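You operate a simulated robot arm through the tools that you are given. There is no shell and no other tool. Be economical: measure what you need, move in short steps, check, and stop when the job is done.

Carry out the task below with a simulated robot arm. There is one attempt and no reset: what you move stays moved.

TASK
Put the glass jug on the drawer worktop away on the low shelf under the coffee end, table side. Take the green clip and put it in the green caddy. Turn the timer knob to 20. Take the green battery and leave it on top of the red block. Take the can of peaches from the worktop over the dishwasher and leave it on the bin worktop. Take the cocoa cup on the socket worktop surface and put it away on the baking end of the island. Open the dishwasher door. The order is free. Set down upright: glass jug, can of peaches.

Only the result counts: the job must be done as asked and must still hold three seconds after the hand-in. Knocking over, shifting, dropping, spilling or breaking anything else fails it.

THE ROBOT
A 7-joint arm with a two-finger parallel gripper on a trunk, on a base that drives. Base frame: it is fixed to the floor where the robot stands at the start and does not move with it; the origin is under the middle of the robot, x ahead of it, y to its left, z up. Readings come in m, degrees, newtons and seconds.
With the tool pointing down near the work surface it reaches from about 0.1 to 0.56 m from the robot's upright axis, wherever it stands. Its first joint turns from -166.0 to 166.0 degrees. Places, roughly: baking end of the island [-1.2, -1.5, 0.8]; bin worktop [-2.5, -1.3, 0.9]; can of peaches [0.5, -1, 1]; cocoa cup [-2.75, -3.25, 1]; dishwasher door [0.6, -1, 0.5]; glass jug (13x9x10 cm) [0.7, 0.1, 1]; green battery (2x2x6 cm) [0.7, -0.8, 0.9]; green caddy (15x15x9 cm) [-2.1, -1.4, 0.1]; green clip (8x2x5 cm) [0.8, 0, 0.9]; low shelf under the coffee end, table side [-1.9, -1.4, 0.1]; red block [0.5, -0.75, 1]; timer knob [0.8, -0.2, 1]. Payload 3.43 kg.
The tool frame sits at the grasp point between the pads (the TCP): z along the fingers, y along the line on which they close. The tips reach 0.03 m beyond it. Largest opening 0.094 m; finger width 0.028, thickness 0.01; the body of the gripper, 0.05 by 0.096 m, starts 0.055 m behind the TCP.
Orientation is that of the tool frame in the base frame, as a unit quaternion [w, x, y, z]. With the fingers straight down and closing along the base's y, the tool's x points along the base's -x, its y along +y and its z along -z.

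THE INTERFACE
- The arm moves only by the tool nudge_tool. Its argument "motion" is a list of rows, each an object (a shift or turn left out is 0, a gripper value left out holds the last) with "fingers": the closure, from 0 (fully open) to 1 (shut); "travel": the shift along the tool's x, y, z in m, a list of three; "delta_rot": the turn, a rotation vector about the tool's x, y, z in degrees, a list of three. In form: [{"fingers": fingers, "travel": [x, y, z], "delta_rot": [wx, wy, wz]}, ...]. A call has 1 to 8 rows; each row is the pose to reach, as a shift and turn from the pose commanded when the call began, along the tool's axes at that moment. Rows are played at 5 a second. More than 0.05 m and 8.6 degrees between two rows, or a gripper value outside its range, and nothing of the call is played. A pose out of reach is approached as far as the arm can. The call stops where the force on the tool passes 40 N (or 10 N more than at its start, if that is more) or the arm is blocked; 0.2 s more then pass. The fingers move at their own pace (about 0.045 m/s each) and stop on an object; they squeeze with about 41 N. The grip force told is the motor's: it shows also when the fingers shut on nothing. Time passes only in rows, and 0.2 s behind the last, so rows that repeat a pose let the fingers close. It gives the time, the measured TCP pose, the force on the tool (base axes), the opening and the grip force at its end, in the units of the frame above (readings bear some noise), with the torque about the TCP (base axes, N m) and any sound that the robot's microphone picked up, and new pictures: "show" is both (left out), scene, wrist or none.
- Cameras (640 x 400 px; columns grow to the right, rows downward): "scene" is now at [0.4601, 0.1369, 1.2254]; the picture's right is [-0.91, -0.42, 0.00], its down [-0.25, 0.54, -0.80] and it looks along [0.34, -0.73, -0.60] (base axes); focal length 214 px, centre (320, 200). "wrist" rides on the gripper at [0.076, 0.014, -0.102] in the tool frame; the picture's right is [-0.18, 0.98, 0.00], its down [-0.75, -0.14, -0.64] and it looks along [-0.63, -0.12, 0.77] (tool axes); focal length 243 px, centre (320, 200). There is no depth. A picture from a camera that has moved, and an enlarged one, comes with that camera's place and axes in the base frame and with its lens.
- move_column(by): slides the trunk up (or, below 0, down) by that many m; the arm and the scene camera ride with it, the base frame stays. It gives what a move gives, with no picture.
- roll_base(legs): drives the robot by 1 to 6 legs, each [ahead, left, turn to the left] in m, m and degrees, along the robot's own axes; the way and the turn of a leg run together, so that a leg with both is an arc; at most 1.5 m and 180 degrees a leg. The arm and the cameras ride along, it lands a little off, and it stops where it bumps. It gives what a move gives, and a new picture of the scene camera.
- head_to(pan, tilt): turns the head with the scene camera to pan (to the left, within 103 degrees either way) and tilt (down, from -29 to 69), counted from straight ahead of the robot. It gives what a move gives, and a new picture of the scene camera.
- close_up(camera, box): a new picture of the part [left, top, right, bottom] of that camera's present view, enlarged. The clock stands still meanwhile.
- sign_off(): hands the job in; it is judged then, once.

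Work in short steps. Places have to be worked out from the pictures, the camera data and where the tool is seen: move nearer, look again, correct. Check each grasp and each placing, and mend what went wrong. You have 186 turns and 260 pictures in all, those below and enlarged ones among them. Open the gripper and draw the arm clear of the work before you hand the job in, unless the task says otherwise; then end with one line.

The tools are called after ">>>" as a command line: name --argument value ..., lists and objects as JSON in quotes. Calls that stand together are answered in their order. nudge_tool: Moves the arm, as the interface text tells. Its arguments: {"type":"object","properties":{"motion":{"type":"array","items":{"type":"object","properties":{"fingers":{"type":"number"},"travel":{"type":"array","items":{"type":"number"}},"delta_rot":{"type":"array","items":{"type":"number"}}}}},"show":{"type":"string","enum":["both","scene","wrist","none"]}},"required":["motion"]} The other tools are called the same way: move_column (by) slides the trunk up or down; roll_base (legs) drives the base; head_to (pan, tilt) turns the head that bears the scene camera; close_up (camera, box) takes an enlarged picture of a part of a camera's view; sign_off () hands the job in.

At the start:

```text
time_s: 0.0
tcp_pos: [0.3844, -0.4355, 1.3053]
tool_rot: [0.0, 0.0, 1.0, 0.0]
ft_force: [0.3, -0.3, -0.1]
wrist_torque: [0.0, -0.03, 0.02]
gripper_width: 0.0942
gripper_force: 0.1
trunk travel left (down, up): [-0.325, 0.165]
robot x, y, heading: [-0.0027, -0.0029, -0.0]
head pan, tilt: [-65.0, 36.7]
```

scene: 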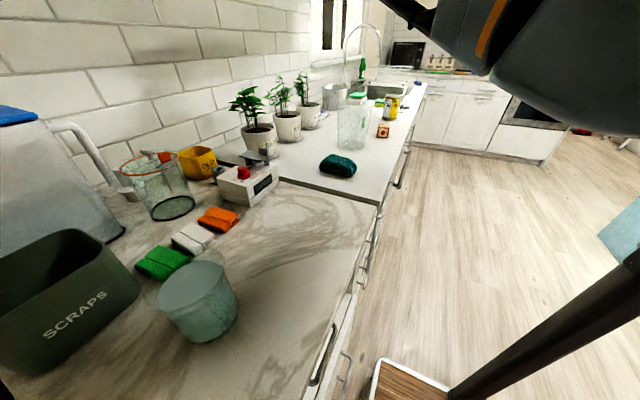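
wrist: 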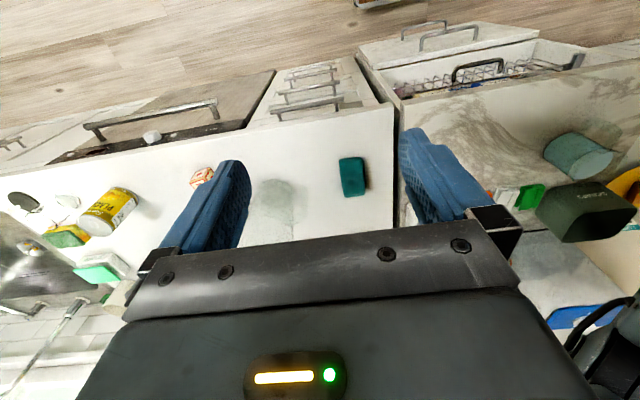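

The scene shows the jug, clips and timer on the near worktop. I take closer looks to identify everything before moving.

>>> close_up --camera "scene" --box '[0, 130, 300, 380]'

>>> close_up --camera "scene" --box '[220, 50, 450, 210]'

>>> close_up --camera "wrist" --box '[0, 0, 640, 400]'

```text
1.60 times, centred on (150, 255) of scene
camera zoom: at [0.4601, 0.1369, 1.2254], right [-0.91, -0.42, 0.0], down [-0.25, 0.54, -0.8], along [0.34, -0.73, -0.6], focal length 343 px, centre (592, 112)
```

zoom: 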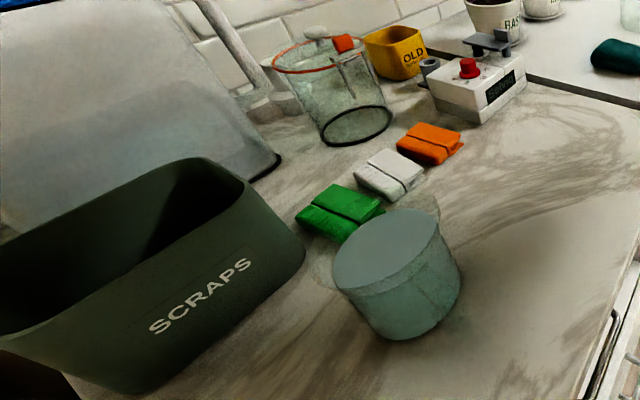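

```text
2.50 times, centred on (335, 130) of scene
camera zoom: at [0.4601, 0.1369, 1.2254], right [-0.91, -0.42, 0.0], down [-0.25, 0.54, -0.8], along [0.34, -0.73, -0.6], focal length 536 px, centre (282, 375)
```

zoom: 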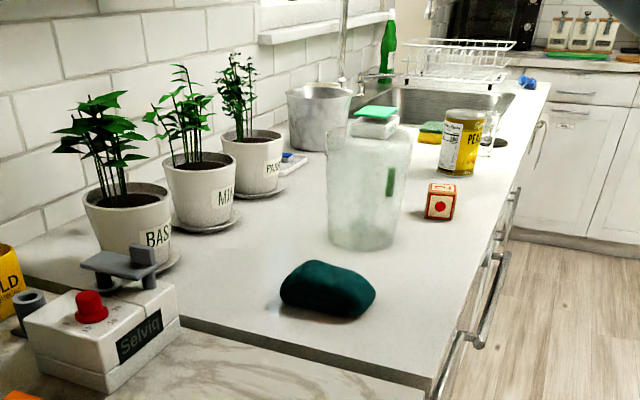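

```text
1.00 times, centred on (320, 200) of wrist (not enlarged: the box is as wide or as high as the picture)
camera zoom: at [0.3073, -0.4202, 1.4076], right [0.18, 0.98, 0.0], down [0.75, -0.14, 0.64], along [0.63, -0.12, -0.77], focal length 243 px, centre (320, 200)
```

zoom: 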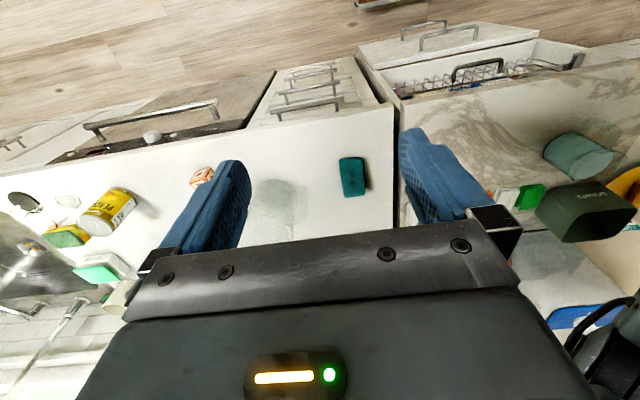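

The battery stands behind the clear vase near [0.69,-0.8], and the red block is near [0.58,-0.77]. I drive right to stand in front of it and look.

>>> roll_base --legs '[[0, -0.7, 0]]'

>>> head_to --pan 0 --tilt 45

```text
time_s: 3.8
tcp_pos: [0.3856, -1.1349, 1.3039]
tool_rot: [-0.001, -0.001, 1.0, 0.0]
ft_force: [-0.3, -0.7, -0.5]
wrist_torque: [0.0, 0.0, 0.01]
gripper_width: 0.0939
gripper_force: 0.1
trunk travel left (down, up): [-0.325, 0.165]
robot x, y, heading: [-0.0001, -0.6991, 0.1]
head pan, tilt: [-65.0, 36.7]
camera scene: at [0.4609, -0.5628, 1.2254], right [-0.9, -0.43, 0.0], down [-0.25, 0.54, -0.8], along [0.34, -0.73, -0.6], focal length 214 px, centre (320, 200)
```

scene: 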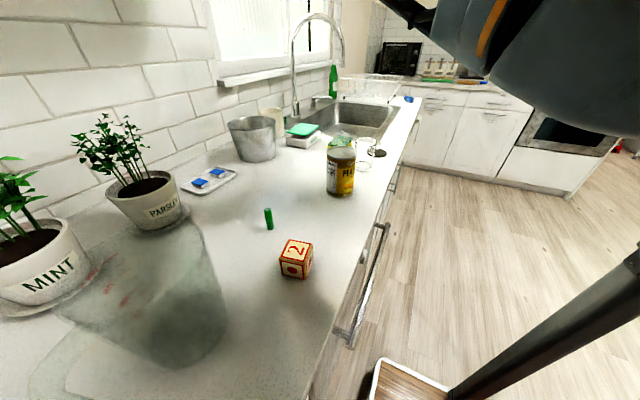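

```text
time_s: 5.2
tcp_pos: [0.386, -1.1362, 1.3053]
tool_rot: [0.0, -0.002, 1.0, 0.0]
ft_force: [0.2, 0.1, 0.8]
wrist_torque: [0.03, -0.02, 0.05]
gripper_width: 0.0938
gripper_force: 0.1
trunk travel left (down, up): [-0.325, 0.165]
robot x, y, heading: [-0.0008, -0.7025, 0.2]
head pan, tilt: [0.0, 45.0]
camera scene: at [0.5052, -0.4838, 1.2131], right [0.0, -1.0, 0.0], down [-0.71, 0.0, -0.71], along [0.71, 0.0, -0.71], focal length 214 px, centre (320, 200)
```

scene: 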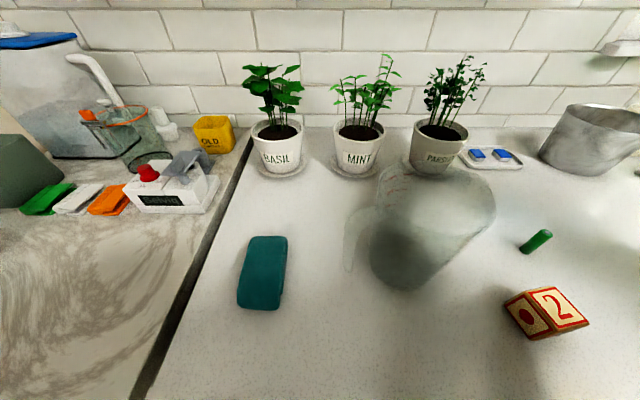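

Battery ≈ [0.690,-0.810], worktop z ≈ 0.91, block top ≈ [0.59,-0.753,0.96]. I look at the robot's own footprint and counter front before approaching.

>>> head_to --pan -100 --tilt 60

>>> head_to --pan -45 --tilt 65

```text
time_s: 7.0
tcp_pos: [0.3863, -1.1337, 1.3057]
tool_rot: [-0.001, -0.002, 1.0, 0.0]
ft_force: [-0.2, -1.0, -0.3]
wrist_torque: [0.01, -0.02, -0.02]
gripper_width: 0.0939
gripper_force: 0.1
trunk travel left (down, up): [-0.325, 0.165]
robot x, y, heading: [0.0011, -0.6979, 0.2]
head pan, tilt: [-100.0, 60.0]
camera scene: at [0.4125, -0.5497, 1.1936], right [-0.99, 0.17, 0.0], down [0.15, 0.85, -0.5], along [-0.08, -0.49, -0.87], focal length 214 px, centre (320, 200)
```

scene: 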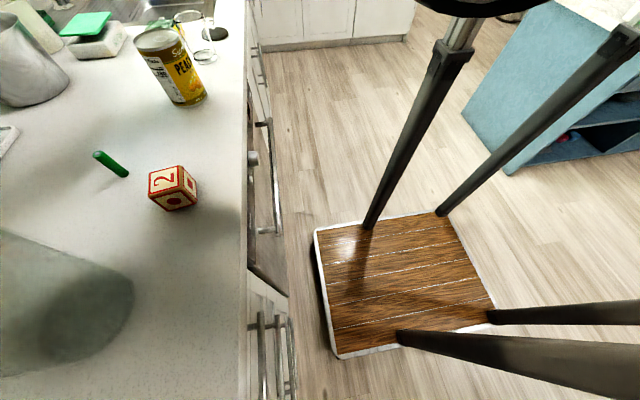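

```text
time_s: 8.2
tcp_pos: [0.3869, -1.1348, 1.3043]
tool_rot: [0.0, -0.001, 1.0, 0.001]
ft_force: [0.6, -1.3, 0.1]
wrist_torque: [0.0, -0.01, -0.03]
gripper_width: 0.0941
gripper_force: 0.1
trunk travel left (down, up): [-0.325, 0.165]
robot x, y, heading: [0.0002, -0.6986, 0.2]
head pan, tilt: [-45.0, 65.0]
camera scene: at [0.4669, -0.5268, 1.1881], right [-0.71, -0.71, 0.0], down [-0.64, 0.64, -0.42], along [0.3, -0.3, -0.91], focal length 214 px, centre (320, 200)
```

scene: 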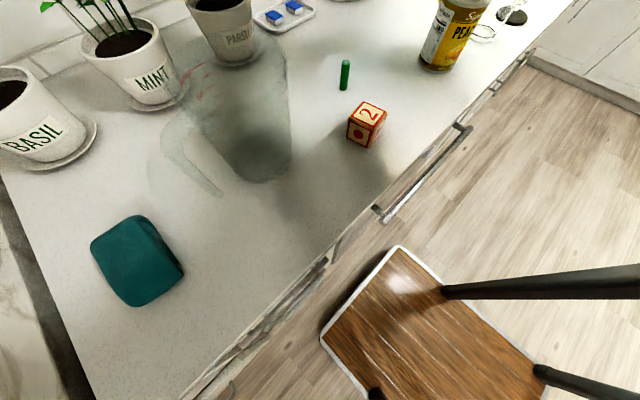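

The platform front edge is about 0.355 ahead of the robot centre, half-width 0.28. I look up at the arm to find where its shoulder is.

>>> head_to --pan -103 --tilt 10

>>> head_to --pan -103 --tilt -29

>>> head_to --pan 103 --tilt 30

```text
time_s: 9.5
tcp_pos: [0.3863, -1.1353, 1.3048]
tool_rot: [0.0, -0.001, 1.0, 0.0]
ft_force: [0.1, 0.4, -0.4]
wrist_torque: [0.03, -0.01, -0.03]
gripper_width: 0.094
gripper_force: 0.1
trunk travel left (down, up): [-0.325, 0.165]
robot x, y, heading: [0.0004, -0.7018, 0.0]
head pan, tilt: [-103.0, 10.0]
camera scene: at [0.4033, -0.5747, 1.268], right [-0.98, 0.22, 0.0], down [0.04, 0.17, -0.98], along [-0.22, -0.96, -0.17], focal length 214 px, centre (320, 200)
```

scene: 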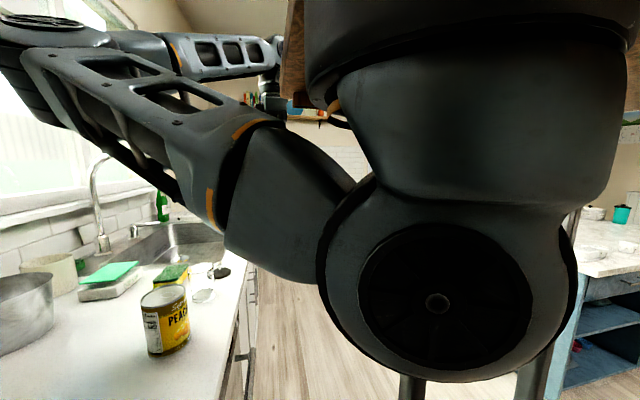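

```text
time_s: 10.5
tcp_pos: [0.3851, -1.1349, 1.3046]
tool_rot: [0.0, -0.002, 1.0, -0.001]
ft_force: [0.2, 0.3, 0.4]
wrist_torque: [0.01, -0.02, -0.01]
gripper_width: 0.0938
gripper_force: 0.1
trunk travel left (down, up): [-0.325, 0.165]
robot x, y, heading: [0.0025, -0.6973, 0.5]
head pan, tilt: [-103.0, -28.6]
camera scene: at [0.409, -0.5494, 1.3241], right [-0.98, 0.22, 0.0], down [-0.11, -0.47, -0.88], along [-0.19, -0.86, 0.48], focal length 214 px, centre (320, 200)
```

scene: 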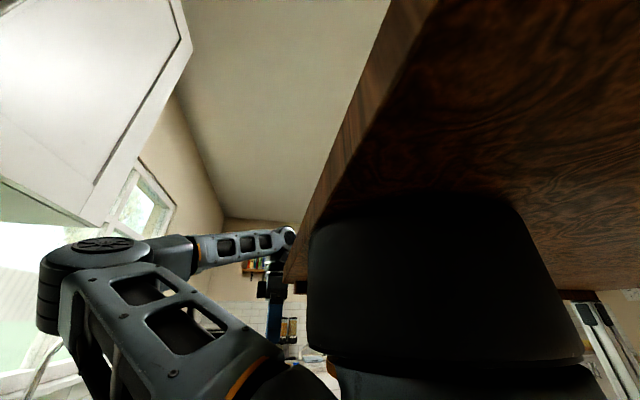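

```text
time_s: 13.5
tcp_pos: [0.3856, -1.1357, 1.3045]
tool_rot: [0.0, -0.002, 1.0, 0.0]
ft_force: [-0.3, -0.5, -0.1]
wrist_torque: [0.02, -0.02, 0.04]
gripper_width: 0.094
gripper_force: 0.0
trunk travel left (down, up): [-0.325, 0.165]
robot x, y, heading: [0.0007, -0.6986, 0.2]
head pan, tilt: [103.0, 30.0]
camera scene: at [0.4032, -0.3959, 1.2357], right [0.97, 0.23, 0.0], down [0.11, -0.49, -0.87], along [-0.2, 0.84, -0.5], focal length 214 px, centre (320, 200)
```

scene: 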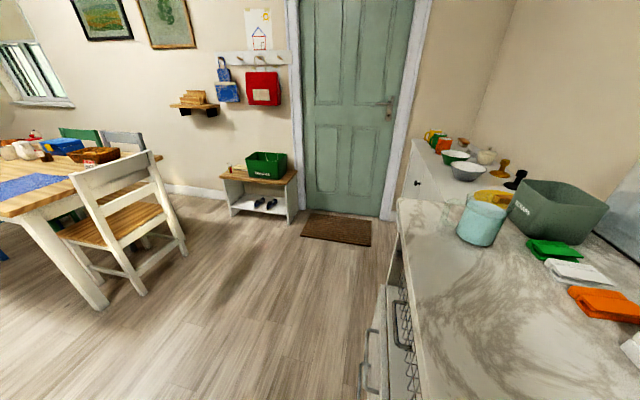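

The arm hangs from an overhead plate, so I'll find its reach by trying. I start moving the tool toward above the battery.

>>> nudge_tool --motion '[{"travel": [-0.03, 0.033, 0.008]}, {"travel": [-0.06, 0.066, 0.016]}, {"travel": [-0.09, 0.099, 0.024]}, {"travel": [-0.12, 0.132, 0.032]}, {"travel": [-0.15, 0.165, 0.04]}, {"travel": [-0.18, 0.198, 0.048]}, {"travel": [-0.21, 0.231, 0.056]}, {"travel": [-0.24, 0.264, 0.064]}]' --show "both"

>>> head_to --pan -45 --tilt 35

```text
time_s: 15.3
tcp_pos: [0.6259, -0.8708, 1.2419]
tool_rot: [0.0, -0.001, 1.0, 0.0]
ft_force: [0.5, -1.2, -0.3]
wrist_torque: [0.04, -0.01, -0.01]
gripper_width: 0.0942
gripper_force: 0.1
trunk travel left (down, up): [-0.325, 0.165]
robot x, y, heading: [0.0027, -0.7011, 0.2]
head pan, tilt: [103.0, 30.0]
camera scene: at [0.4034, -0.3967, 1.2359], right [0.97, 0.23, 0.0], down [0.11, -0.49, -0.87], along [-0.2, 0.84, -0.5], focal length 214 px, centre (320, 200)
camera wrist: at [0.5498, -0.8563, 1.3441], right [0.18, 0.98, 0.0], down [0.75, -0.14, 0.64], along [0.63, -0.12, -0.77], focal length 243 px, centre (320, 200)
```

scene: 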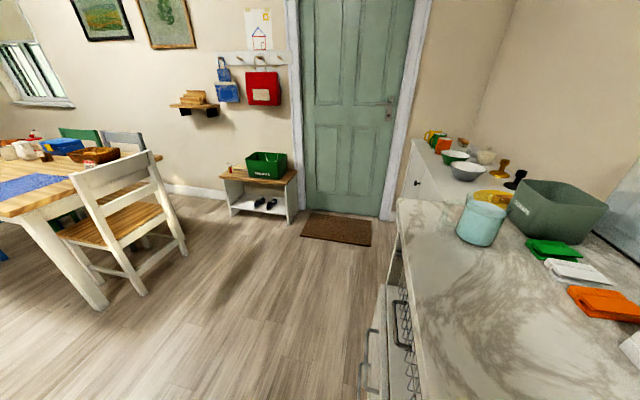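
wrist: 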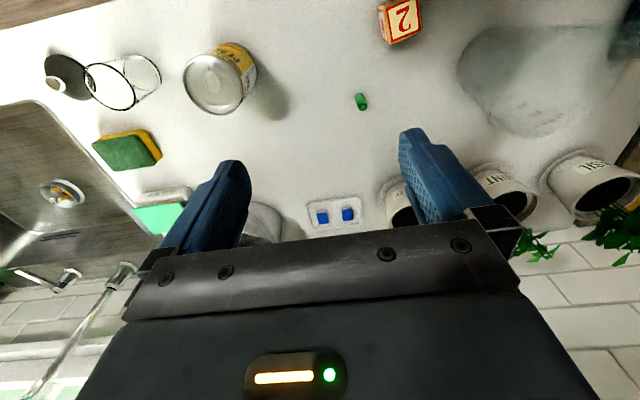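

```text
time_s: 17.6
tcp_pos: [0.6247, -0.8726, 1.2431]
tool_rot: [0.0, 0.0, 1.0, 0.0]
ft_force: [0.3, 0.0, 0.5]
wrist_torque: [-0.03, 0.01, 0.0]
gripper_width: 0.0937
gripper_force: 0.1
trunk travel left (down, up): [-0.325, 0.165]
robot x, y, heading: [0.0072, -0.7051, 0.1]
head pan, tilt: [-45.0, 35.0]
camera scene: at [0.5032, -0.5235, 1.2297], right [-0.45, -0.89, 0.0], down [-0.5, 0.25, -0.83], along [0.74, -0.37, -0.56], focal length 214 px, centre (320, 200)
```

scene: 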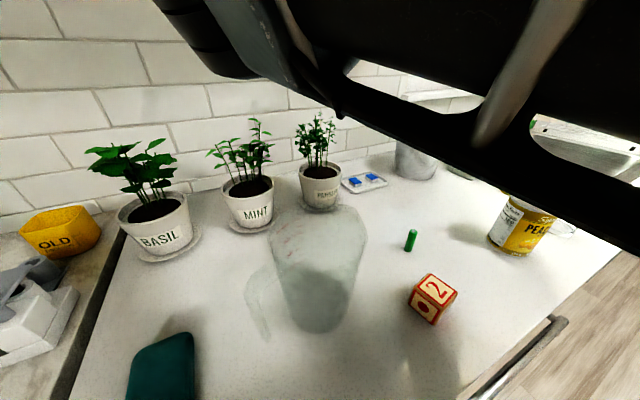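

The battery is at ≈[0.691,-0.814]; the arm reaches it. I move above it and descend to 1.03.

>>> nudge_tool --motion '[{"travel": [-0.02, 0.02, 0.03], "fingers": 0.4}, {"travel": [-0.04, 0.04, 0.06]}, {"travel": [-0.066, 0.0585, 0.09]}, {"travel": [-0.066, 0.0585, 0.13]}, {"travel": [-0.066, 0.0585, 0.17]}, {"travel": [-0.066, 0.0585, 0.21]}]' --show "both"

```text
time_s: 18.6
tcp_pos: [0.6702, -0.8682, 1.1351]
tool_rot: [-0.001, 0.073, 0.997, 0.0]
ft_force: [-0.2, 1.1, 0.4]
wrist_torque: [-0.02, -0.01, 0.03]
gripper_width: 0.0565
gripper_force: 0.1
trunk travel left (down, up): [-0.325, 0.165]
robot x, y, heading: [-0.0013, -0.7011, 0.1]
head pan, tilt: [-45.0, 35.0]
stopped in row 4: the arm was blocked; the commanded pose is now the measured one
camera scene: at [0.4881, -0.5427, 1.2252], right [-0.67, -0.74, 0.0], down [-0.44, 0.4, -0.8], along [0.59, -0.54, -0.6], focal length 214 px, centre (320, 200)
camera wrist: at [0.5962, -0.8424, 1.2373], right [0.32, 0.95, 0.0], down [0.73, -0.25, 0.64], along [0.61, -0.21, -0.77], focal length 243 px, centre (320, 200)
```

scene: 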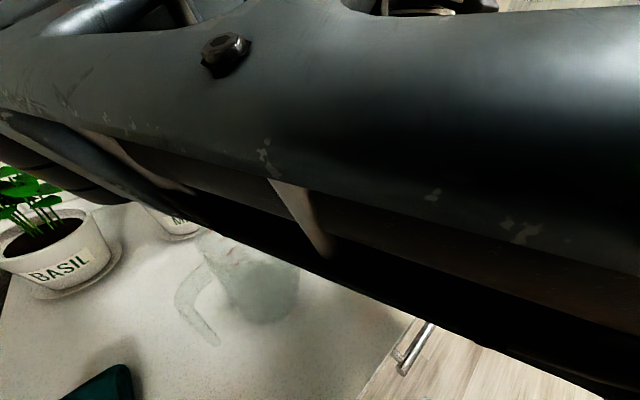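
wrist: 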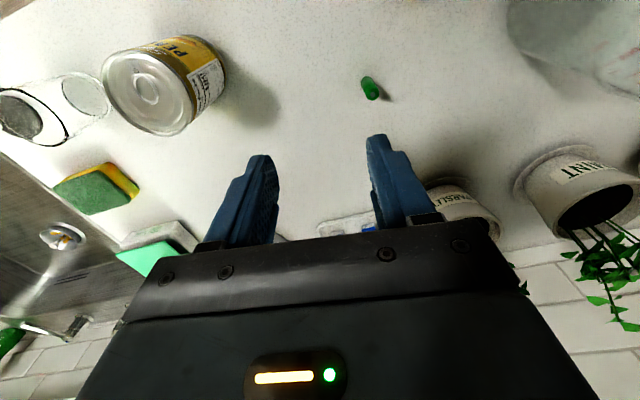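

The arm was blocked at the left side, probably by the head mast next to the elbow. I back out to the right, then shift the base left so that the targets lie to the arm's right.

>>> nudge_tool --motion '[{"travel": [0.022, -0.022, -0.02], "delta_rot": [0, 0, -2]}, {"travel": [0.055, -0.044, -0.04], "delta_rot": [0, 0, -4]}, {"travel": [0.08, -0.07, -0.06], "delta_rot": [0, 0, -6]}, {"travel": [0.11, -0.1, -0.08], "delta_rot": [0, 0, -8.4]}, {"travel": [0.14, -0.14, -0.09], "delta_rot": [0, 0, -8.4]}, {"travel": [0.176, -0.177, -0.1], "delta_rot": [0, 0, -8.4]}]' --show "none"

>>> roll_base --legs '[[0.06, 0.28, 0]]'

```text
refused: row 5 steps farther than a row can; nothing moved
```

```text
time_s: 20.5
tcp_pos: [0.7284, -0.5909, 1.1338]
tool_rot: [-0.002, 0.071, 0.997, 0.001]
ft_force: [0.0, -0.7, -0.1]
wrist_torque: [0.01, 0.0, 0.04]
gripper_width: 0.0563
gripper_force: 0.1
trunk travel left (down, up): [-0.325, 0.165]
robot x, y, heading: [0.0623, -0.4254, 0.8]
head pan, tilt: [-45.0, 35.0]
camera scene: at [0.5448, -0.2687, 1.2279], right [-0.7, -0.71, 0.0], down [-0.41, 0.4, -0.82], along [0.58, -0.58, -0.57], focal length 214 px, centre (320, 200)
```

scene: 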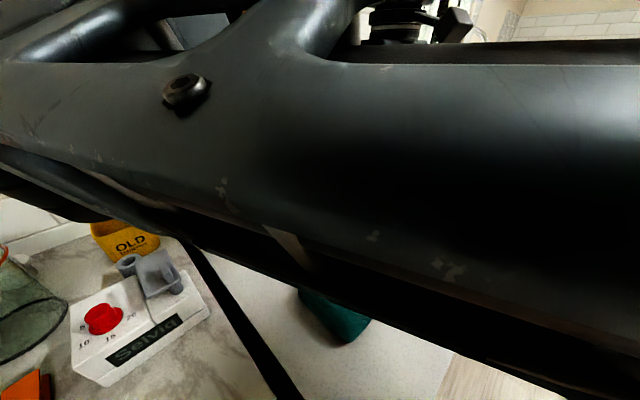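

The first step was refused, so the base moved with the arm still low; readings show no contact. Now I lift, straighten the yaw and shift right to above the battery.

>>> nudge_tool --motion '[{"travel": [0.0, 0.0, -0.04], "delta_rot": [0, 0, -2]}, {"travel": [0.0, 0.0, -0.08], "delta_rot": [0, 0, -4]}, {"travel": [0.0, -0.03, -0.1], "delta_rot": [0, 0, -6]}, {"travel": [0.0, -0.07, -0.1], "delta_rot": [0, 0, -8.4]}, {"travel": [0.003, -0.11, -0.1], "delta_rot": [0, 0, -8.4]}, {"travel": [0.006, -0.15, -0.1], "delta_rot": [0, 0, -8.4]}, {"travel": [0.006, -0.19, -0.1], "delta_rot": [0, 0, -8.4]}, {"travel": [0.006, -0.223, -0.1], "delta_rot": [0, 0, -8.4]}]' --show "both"

```text
time_s: 22.3
tcp_pos: [0.6931, -0.8105, 1.2323]
tool_rot: [-0.001, -0.003, 1.0, 0.0]
ft_force: [-0.5, 0.9, 0.9]
wrist_torque: [-0.03, 0.03, 0.02]
gripper_width: 0.0565
gripper_force: 0.1
trunk travel left (down, up): [-0.325, 0.165]
robot x, y, heading: [0.0584, -0.4283, 0.5]
head pan, tilt: [-45.0, 35.0]
camera scene: at [0.5447, -0.268, 1.2278], right [-0.7, -0.71, 0.0], down [-0.41, 0.4, -0.82], along [0.58, -0.58, -0.57], focal length 214 px, centre (320, 200)
camera wrist: at [0.6166, -0.7959, 1.3353], right [0.18, 0.98, 0.0], down [0.76, -0.14, 0.64], along [0.63, -0.12, -0.77], focal length 243 px, centre (320, 200)
```

scene: 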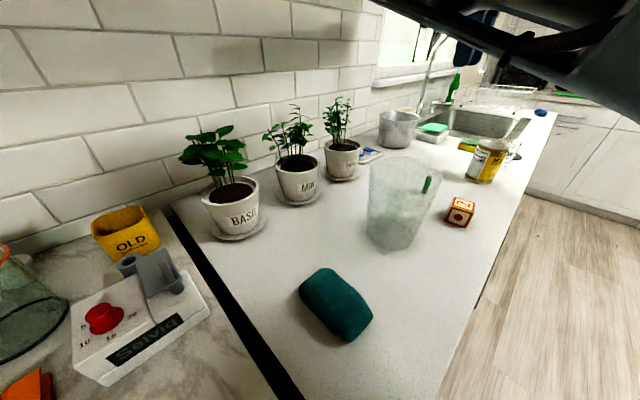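
wrist: 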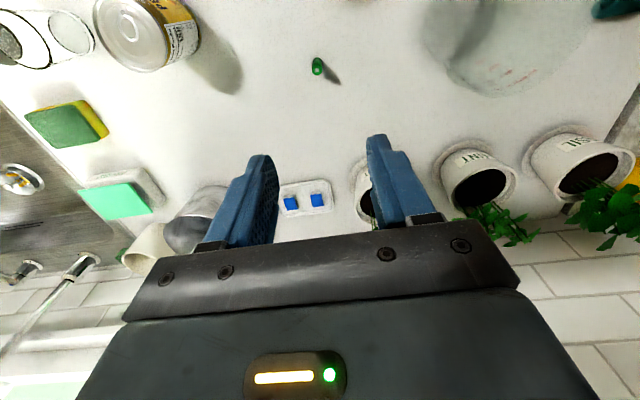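

Directly above the battery now, with the mast clear. I descend around it.

>>> nudge_tool --motion '[{"travel": [0.004, -0.0025, 0.04]}, {"travel": [0.004, -0.0025, 0.08]}, {"travel": [0.004, -0.0025, 0.12]}, {"travel": [0.004, -0.0025, 0.16]}, {"travel": [0.004, -0.0025, 0.2]}, {"travel": [0.004, -0.0025, 0.235]}]' --show "both"

```text
time_s: 23.7
tcp_pos: [0.6855, -0.8138, 0.9966]
tool_rot: [-0.001, -0.001, 1.0, 0.0]
ft_force: [-1.0, 0.4, 0.4]
wrist_torque: [0.03, -0.03, -0.03]
gripper_width: 0.0565
gripper_force: 0.0
trunk travel left (down, up): [-0.325, 0.165]
robot x, y, heading: [0.0582, -0.4246, 0.4]
head pan, tilt: [-45.0, 35.0]
camera scene: at [0.5446, -0.2687, 1.228], right [-0.7, -0.71, 0.0], down [-0.41, 0.4, -0.82], along [0.58, -0.58, -0.57], focal length 214 px, centre (320, 200)
camera wrist: at [0.6099, -0.7991, 1.0986], right [0.18, 0.98, 0.0], down [0.76, -0.14, 0.64], along [0.63, -0.12, -0.77], focal length 243 px, centre (320, 200)
```

scene: 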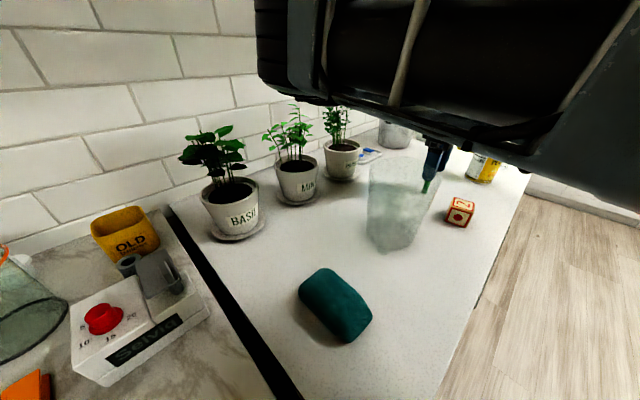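
wrist: 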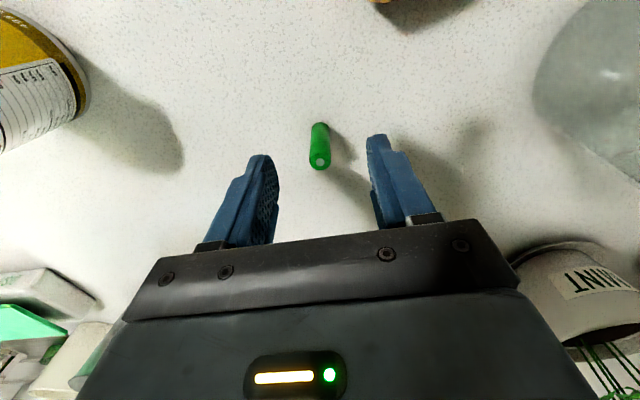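

Battery is centred between the fingers. I descend the last 4.5 cm and close.

>>> nudge_tool --motion '[{"travel": [0, -0.001, 0.025]}, {"travel": [0, -0.001, 0.043]}, {"travel": [0, -0.001, 0.043], "fingers": 1}, {"travel": [0, -0.001, 0.043], "fingers": 1}, {"travel": [0, -0.001, 0.043], "fingers": 1}, {"travel": [0, -0.001, 0.043], "fingers": 1}]' --show "wrist"

```text
time_s: 25.1
tcp_pos: [0.6855, -0.8138, 0.9547]
tool_rot: [-0.002, -0.003, 1.0, -0.001]
ft_force: [-0.2, -0.2, -0.8]
wrist_torque: [-0.02, -0.01, -0.02]
gripper_width: 0.0131
gripper_force: 40.1
trunk travel left (down, up): [-0.325, 0.165]
robot x, y, heading: [0.0574, -0.426, 0.2]
head pan, tilt: [-45.0, 35.0]
camera wrist: at [0.6096, -0.7994, 1.0577], right [0.18, 0.98, 0.0], down [0.76, -0.14, 0.64], along [0.63, -0.12, -0.77], focal length 243 px, centre (320, 200)
```

wrist: 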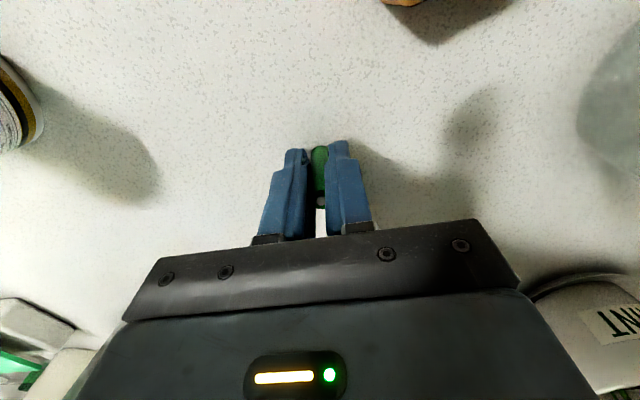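

Gripped (13 mm wide). I lift and move above the red block.

>>> nudge_tool --motion '[{"travel": [0, 0, -0.04]}, {"travel": [0, 0, -0.08]}, {"travel": [0, 0, -0.12]}, {"travel": [0.03, 0.019, -0.12]}, {"travel": [0.06, 0.038, -0.12]}, {"travel": [0.0965, 0.057, -0.12]}, {"travel": [0.0965, 0.057, -0.12]}]' --show "both"

```text
time_s: 26.7
tcp_pos: [0.5905, -0.7561, 1.0773]
tool_rot: [-0.001, -0.002, 1.0, 0.0]
ft_force: [-0.5, 0.1, -0.1]
wrist_torque: [0.02, 0.0, -0.04]
gripper_width: 0.013
gripper_force: 41.1
trunk travel left (down, up): [-0.325, 0.165]
robot x, y, heading: [0.0562, -0.4244, 0.3]
head pan, tilt: [-45.0, 35.0]
camera scene: at [0.5448, -0.2688, 1.2279], right [-0.7, -0.71, 0.0], down [-0.41, 0.4, -0.82], along [0.58, -0.58, -0.57], focal length 214 px, centre (320, 200)
camera wrist: at [0.5136, -0.7415, 1.1801], right [0.18, 0.98, 0.0], down [0.76, -0.14, 0.64], along [0.63, -0.12, -0.77], focal length 243 px, centre (320, 200)
```

scene: 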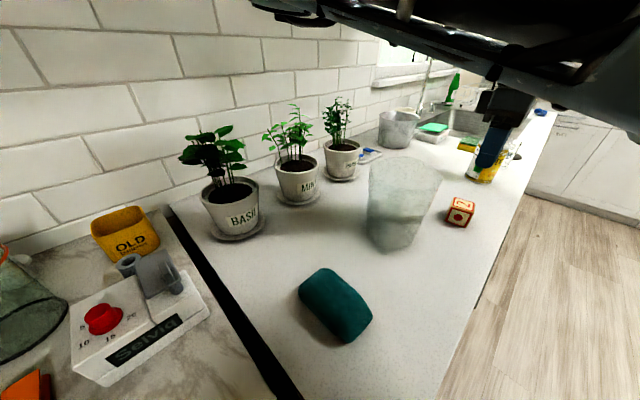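
wrist: 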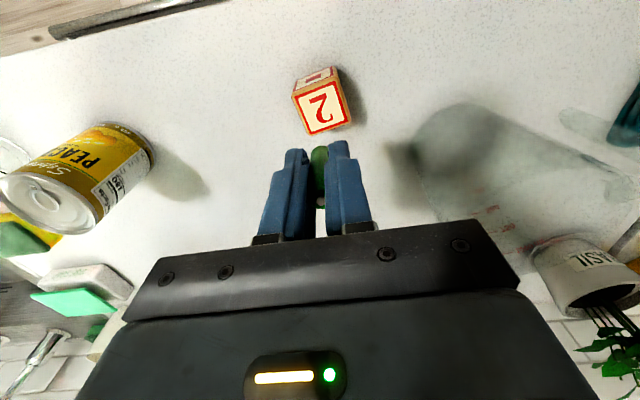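

Block top centre ≈ [0.591,-0.754]; I'm within 2 mm. I lower about 7 cm to contact.

>>> nudge_tool --motion '[{"travel": [0, 0.002, 0.03]}, {"travel": [0, 0.002, 0.055]}, {"travel": [0, 0.002, 0.066]}, {"travel": [0, 0.002, 0.07]}]' --show "both"

```text
time_s: 27.7
tcp_pos: [0.5903, -0.7535, 1.0053]
tool_rot: [-0.001, -0.002, 1.0, 0.0]
ft_force: [-1.2, 0.0, 0.0]
wrist_torque: [0.02, -0.03, 0.0]
gripper_width: 0.0129
gripper_force: 41.1
trunk travel left (down, up): [-0.325, 0.165]
robot x, y, heading: [0.0572, -0.4225, 0.4]
head pan, tilt: [-45.0, 35.0]
camera scene: at [0.5447, -0.2687, 1.2279], right [-0.7, -0.71, 0.0], down [-0.41, 0.4, -0.82], along [0.58, -0.58, -0.57], focal length 214 px, centre (320, 200)
camera wrist: at [0.5139, -0.7402, 1.109], right [0.18, 0.98, 0.0], down [0.76, -0.14, 0.64], along [0.63, -0.12, -0.77], focal length 243 px, centre (320, 200)
```

scene: 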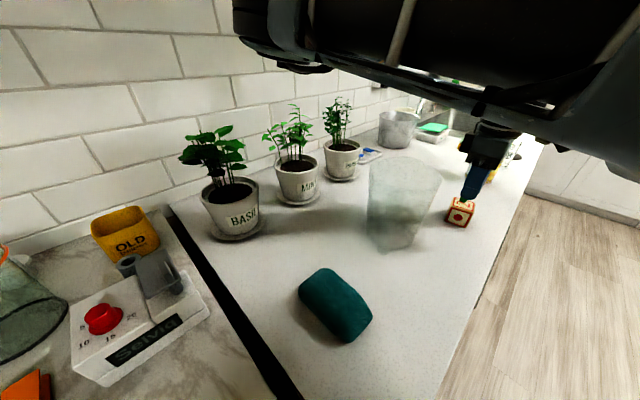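
wrist: 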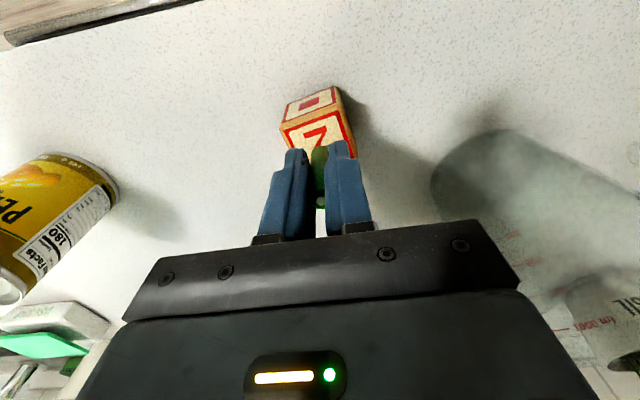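

Not yet in contact (force ~0). I lower in small steps watching the force.

>>> nudge_tool --motion '[{"travel": [0, 0, 0.003]}]' --show "none"

>>> close_up --camera "scene" --box '[420, 150, 500, 250]'

```text
time_s: 28.1
tcp_pos: [0.5897, -0.7555, 1.0035]
tool_rot: [-0.002, -0.001, 1.0, 0.001]
ft_force: [0.0, -0.2, 0.6]
wrist_torque: [0.03, 0.02, 0.0]
gripper_width: 0.0128
gripper_force: 40.6
trunk travel left (down, up): [-0.325, 0.165]
robot x, y, heading: [0.0606, -0.4266, 0.2]
head pan, tilt: [-45.0, 35.0]
```

```text
4.00 times, centred on (460, 200) of scene
camera zoom: at [0.5447, -0.2687, 1.2279], right [-0.7, -0.71, 0.0], down [-0.41, 0.4, -0.82], along [0.58, -0.58, -0.57], focal length 858 px, centre (-240, 200)
```

zoom: 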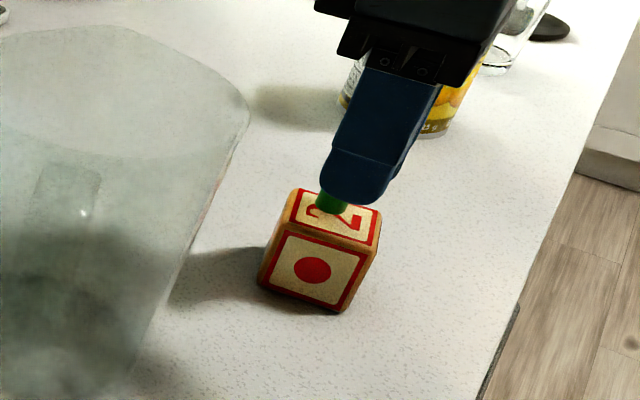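

Very near contact. Continue down in 2 mm rows.

>>> nudge_tool --motion '[{"travel": [0, 0.001, 0.002]}, {"travel": [0, 0.001, 0.003]}]' --show "none"

```text
time_s: 28.7
tcp_pos: [0.5898, -0.7531, 1.0018]
tool_rot: [-0.001, -0.002, 1.0, 0.0]
ft_force: [0.0, 0.0, 0.0]
wrist_torque: [0.01, 0.04, -0.05]
gripper_width: 0.0128
gripper_force: 40.5
trunk travel left (down, up): [-0.325, 0.165]
robot x, y, heading: [0.0633, -0.4209, 0.3]
head pan, tilt: [-45.0, 35.0]
```

>>> nudge_tool --motion '[{"travel": [0, 0, 0.002]}, {"travel": [0, 0, 0.003]}]' --show "none"

>>> close_up --camera "scene" --box '[440, 180, 480, 220]'

```text
time_s: 29.3
tcp_pos: [0.589, -0.7536, 1.0002]
tool_rot: [0.0, -0.002, 1.0, -0.001]
ft_force: [0.4, 2.2, 21.9]
wrist_torque: [0.14, -0.11, 0.03]
gripper_width: 0.0129
gripper_force: 40.9
trunk travel left (down, up): [-0.325, 0.165]
robot x, y, heading: [0.0609, -0.426, 0.3]
head pan, tilt: [-45.0, 35.0]
```

```text
10.00 times, centred on (460, 200) of scene
camera zoom: at [0.5444, -0.2684, 1.2284], right [-0.7, -0.71, 0.0], down [-0.41, 0.4, -0.82], along [0.58, -0.58, -0.57], focal length 2145 px, centre (-1080, 200)
```

zoom: 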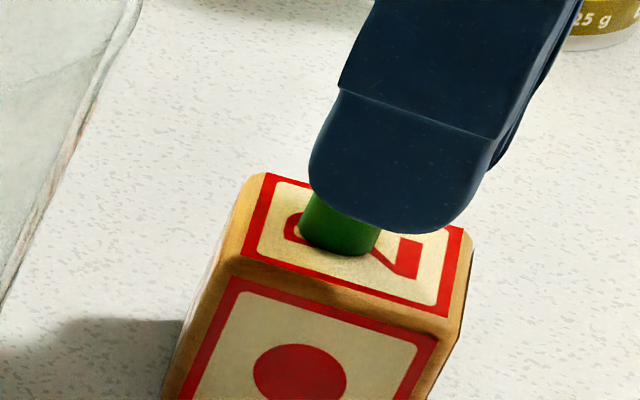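

Contact at 22 N, battery centred on the block. I ease up 1.5 mm, open, and rise.

>>> nudge_tool --motion '[{"travel": [0, 0, -0.001]}, {"travel": [0, 0, -0.001], "fingers": 0.75}, {"travel": [0, 0, -0.001], "fingers": 0.6}, {"travel": [0, 0, -0.001], "fingers": 0.6}, {"travel": [0, 0, -0.03]}, {"travel": [0, 0, -0.075]}, {"travel": [0, 0, -0.12]}]' --show "both"

```text
time_s: 30.9
tcp_pos: [0.5897, -0.7537, 1.1153]
tool_rot: [-0.002, -0.003, 1.0, 0.0]
ft_force: [0.7, -0.3, -0.4]
wrist_torque: [0.04, 0.0, 0.01]
gripper_width: 0.0374
gripper_force: 0.0
trunk travel left (down, up): [-0.325, 0.165]
robot x, y, heading: [0.0601, -0.4236, 0.1]
head pan, tilt: [-45.0, 35.0]
camera scene: at [0.545, -0.2689, 1.2277], right [-0.7, -0.71, 0.0], down [-0.41, 0.4, -0.82], along [0.58, -0.58, -0.57], focal length 214 px, centre (320, 200)
camera wrist: at [0.5141, -0.7391, 1.2178], right [0.18, 0.98, 0.0], down [0.76, -0.14, 0.64], along [0.63, -0.12, -0.77], focal length 243 px, centre (320, 200)
```

scene: 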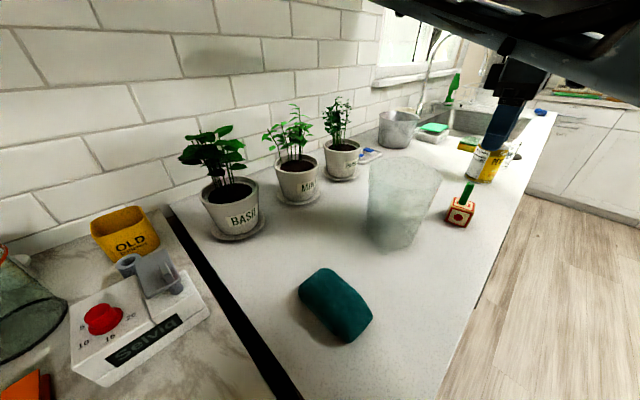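
wrist: 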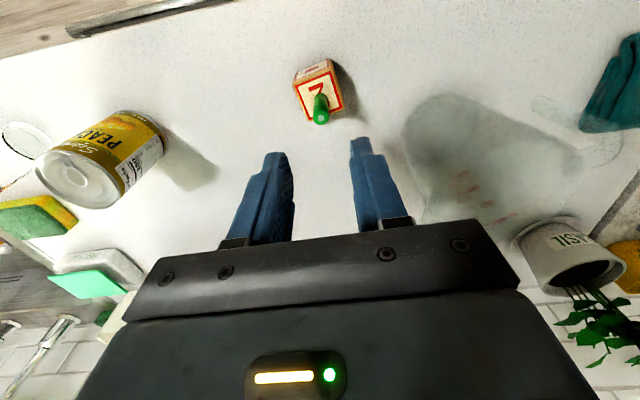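

The battery stands on the block. Next the timer; I zoom on its dial.

>>> close_up --camera "scene" --box '[60, 250, 220, 390]'

>>> head_to --pan -10 --tilt 50

```text
2.86 times, centred on (140, 320) of scene
camera zoom: at [0.545, -0.2689, 1.2277], right [-0.7, -0.71, 0.0], down [-0.41, 0.4, -0.82], along [0.58, -0.58, -0.57], focal length 613 px, centre (834, -143)
```

zoom: 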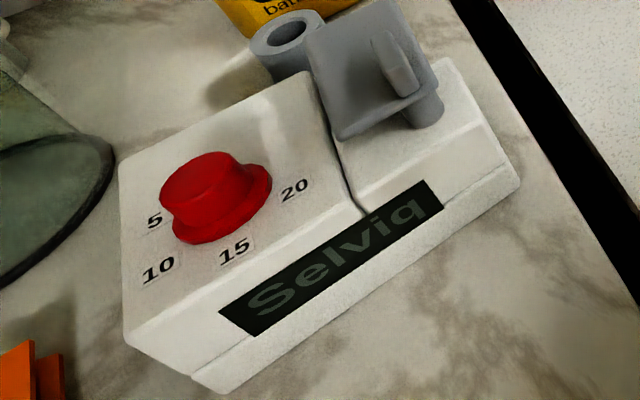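

```text
time_s: 31.9
tcp_pos: [0.5895, -0.7538, 1.1145]
tool_rot: [-0.002, -0.003, 1.0, 0.001]
ft_force: [-0.4, -0.5, -1.1]
wrist_torque: [-0.03, -0.01, 0.02]
gripper_width: 0.0374
gripper_force: 0.0
trunk travel left (down, up): [-0.325, 0.165]
robot x, y, heading: [0.0586, -0.4239, 0.3]
head pan, tilt: [-10.0, 50.0]
camera scene: at [0.5581, -0.2198, 1.2062], right [-0.17, -0.99, 0.0], down [-0.75, 0.13, -0.64], along [0.63, -0.11, -0.77], focal length 214 px, centre (320, 200)
```

scene: 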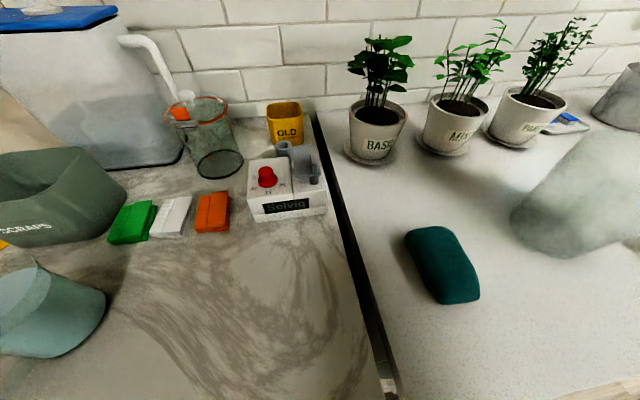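

Zoom on the timer from this steeper view to find the knob's pointer.

>>> close_up --camera "scene" --box '[235, 135, 335, 225]'

```text
4.44 times, centred on (285, 180) of scene
camera zoom: at [0.5581, -0.2198, 1.2062], right [-0.17, -0.99, 0.0], down [-0.75, 0.13, -0.64], along [0.63, -0.11, -0.77], focal length 953 px, centre (476, 289)
```

zoom: 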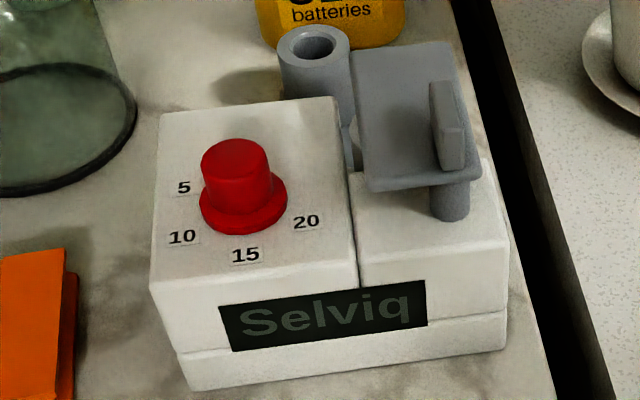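

The knob is at about [0.814,-0.178], base z ≈0.96; its pointer isn't visible from here. I raise the arm, then drive left so the timer lies front-right of the arm.

>>> nudge_tool --motion '[{"travel": [0, 0, -0.045]}, {"travel": [0, 0, -0.09]}, {"travel": [0, 0, -0.14]}, {"travel": [0.04, 0, -0.15]}]' --show "none"

>>> head_to --pan 40 --tilt 65

```text
time_s: 33.0
tcp_pos: [0.5495, -0.7548, 1.2666]
tool_rot: [-0.002, -0.003, 1.0, 0.001]
ft_force: [-0.1, -0.3, 0.6]
wrist_torque: [0.01, 0.03, -0.01]
gripper_width: 0.0376
gripper_force: 0.2
trunk travel left (down, up): [-0.325, 0.165]
robot x, y, heading: [0.0603, -0.4257, 0.4]
head pan, tilt: [-10.0, 50.0]
```

```text
time_s: 34.1
tcp_pos: [0.5502, -0.755, 1.2652]
tool_rot: [-0.002, -0.002, 1.0, 0.0]
ft_force: [-0.5, -0.4, 0.6]
wrist_torque: [0.04, -0.01, -0.01]
gripper_width: 0.0378
gripper_force: 0.2
trunk travel left (down, up): [-0.325, 0.165]
robot x, y, heading: [0.0605, -0.4255, 0.2]
head pan, tilt: [40.0, 65.0]
camera scene: at [0.5285, -0.1676, 1.1881], right [0.65, -0.76, 0.0], down [-0.69, -0.59, -0.42], along [0.32, 0.27, -0.91], focal length 214 px, centre (320, 200)
```

scene: 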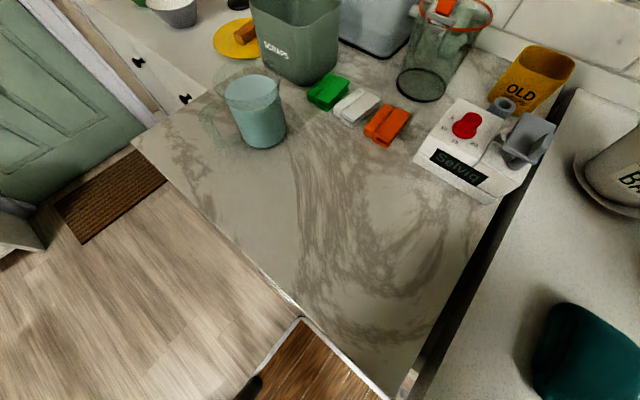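

I check for the open drawer under this worktop before driving.

>>> close_up --camera "scene" --box '[130, 150, 430, 400]'

>>> head_to --pan 85 --tilt 55

```text
1.60 times, centred on (280, 275) of scene
camera zoom: at [0.5285, -0.1676, 1.1881], right [0.65, -0.76, 0.0], down [-0.69, -0.59, -0.42], along [0.32, 0.27, -0.91], focal length 343 px, centre (384, 80)
```

zoom: 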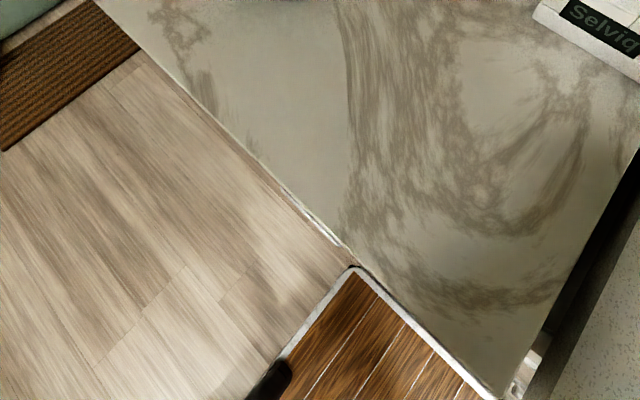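

```text
time_s: 35.2
tcp_pos: [0.5504, -0.7566, 1.2653]
tool_rot: [-0.001, -0.003, 1.0, 0.0]
ft_force: [0.3, -0.4, -1.0]
wrist_torque: [0.01, 0.0, 0.0]
gripper_width: 0.0376
gripper_force: 0.0
trunk travel left (down, up): [-0.325, 0.165]
robot x, y, heading: [0.061, -0.421, 0.4]
head pan, tilt: [85.0, 55.0]
camera scene: at [0.4881, -0.135, 1.1997], right [1.0, -0.08, 0.0], down [-0.07, -0.82, -0.57], along [0.05, 0.57, -0.82], focal length 214 px, centre (320, 200)
```

scene: 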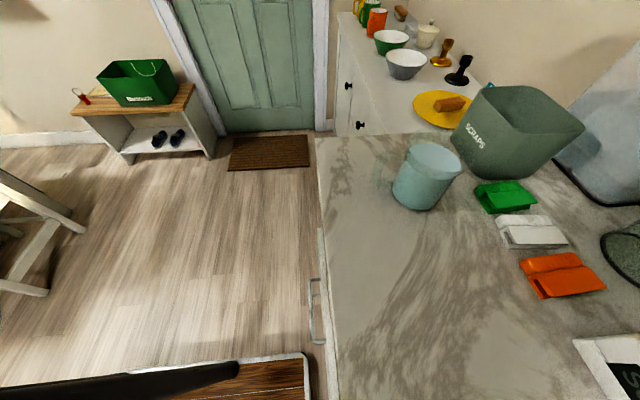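

Floor ahead of that worktop is clear for the platform. I drive left with the arm raised.

>>> roll_base --legs '[[0.03, 0.57, 0]]'

```text
time_s: 38.5
tcp_pos: [0.5757, -0.189, 1.2645]
tool_rot: [-0.002, -0.005, 1.0, -0.001]
ft_force: [0.8, -1.0, -0.7]
wrist_torque: [0.04, 0.0, 0.0]
gripper_width: 0.0375
gripper_force: 0.0
trunk travel left (down, up): [-0.325, 0.165]
robot x, y, heading: [0.0863, 0.1392, 0.4]
head pan, tilt: [85.0, 55.0]
camera scene: at [0.5135, 0.4327, 1.1997], right [1.0, -0.08, 0.0], down [-0.06, -0.82, -0.57], along [0.04, 0.57, -0.82], focal length 214 px, centre (320, 200)
```

scene: 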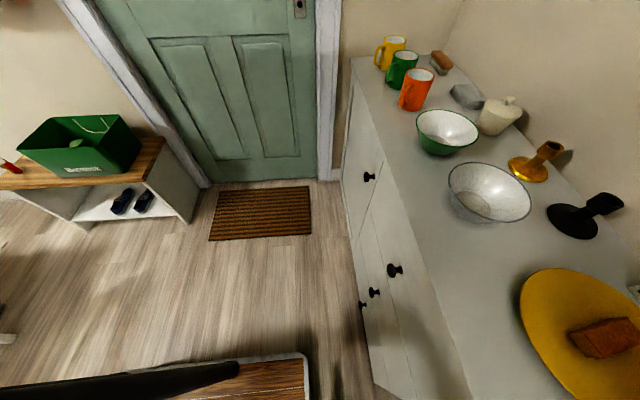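

Now I extend toward the timer at about z 1.18 and look down at the knob.

>>> nudge_tool --motion '[{"travel": [-0.04, 0.002, 0.015]}, {"travel": [-0.08, 0.004, 0.03]}, {"travel": [-0.12, 0.006, 0.045]}, {"travel": [-0.16, 0.008, 0.06]}, {"travel": [-0.19, 0.01, 0.07]}]' --show "wrist"

>>> head_to --pan -60 --tilt 45

```text
time_s: 39.7
tcp_pos: [0.7649, -0.1779, 1.1937]
tool_rot: [-0.001, -0.004, 1.0, 0.0]
ft_force: [-0.3, 0.4, 0.4]
wrist_torque: [0.02, 0.02, 0.03]
gripper_width: 0.0374
gripper_force: 0.2
trunk travel left (down, up): [-0.325, 0.165]
robot x, y, heading: [0.086, 0.1383, 0.8]
head pan, tilt: [85.0, 55.0]
camera wrist: at [0.6896, -0.1635, 1.2961], right [0.18, 0.98, 0.0], down [0.76, -0.14, 0.64], along [0.63, -0.11, -0.77], focal length 243 px, centre (320, 200)
```

wrist: 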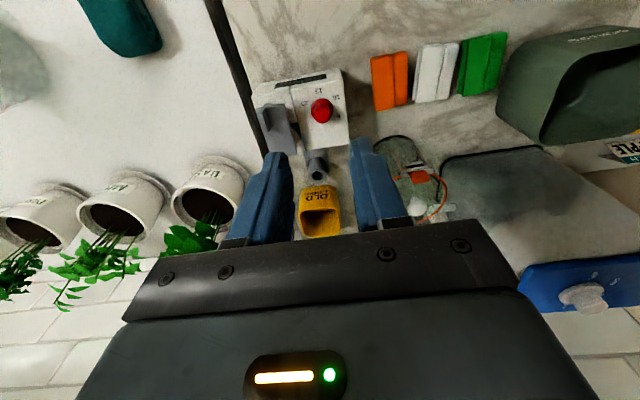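

```text
time_s: 42.0
tcp_pos: [0.7649, -0.1786, 1.193]
tool_rot: [-0.002, -0.005, 1.0, 0.0]
ft_force: [-1.7, 0.5, -0.3]
wrist_torque: [0.03, 0.01, 0.0]
gripper_width: 0.0376
gripper_force: 0.0
trunk travel left (down, up): [-0.325, 0.165]
robot x, y, heading: [0.0883, 0.1453, 0.4]
head pan, tilt: [-60.0, 45.0]
camera scene: at [0.5491, 0.2907, 1.2131], right [-0.86, -0.51, 0.0], down [-0.36, 0.61, -0.71], along [0.36, -0.61, -0.71], focal length 214 px, centre (320, 200)
```

scene: 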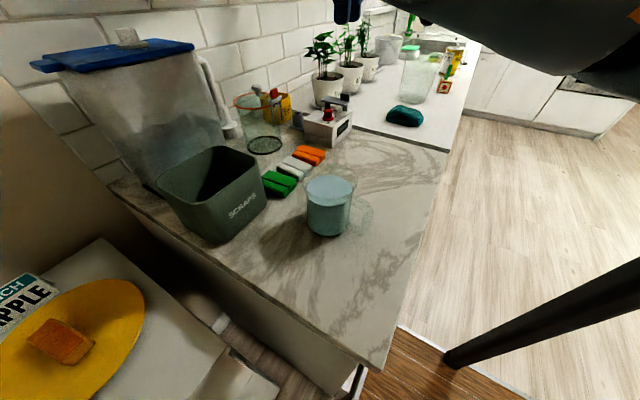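

Zoom on the dial from the wrist camera.

>>> close_up --camera "wrist" --box '[250, 60, 360, 160]'

```text
4.00 times, centred on (305, 110) of wrist
camera zoom: at [0.6892, -0.1635, 1.2964], right [0.18, 0.98, 0.0], down [0.76, -0.14, 0.64], along [0.63, -0.11, -0.77], focal length 970 px, centre (380, 560)
```

zoom: 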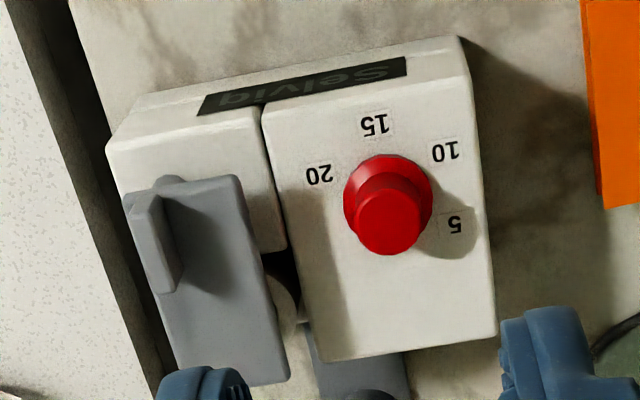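

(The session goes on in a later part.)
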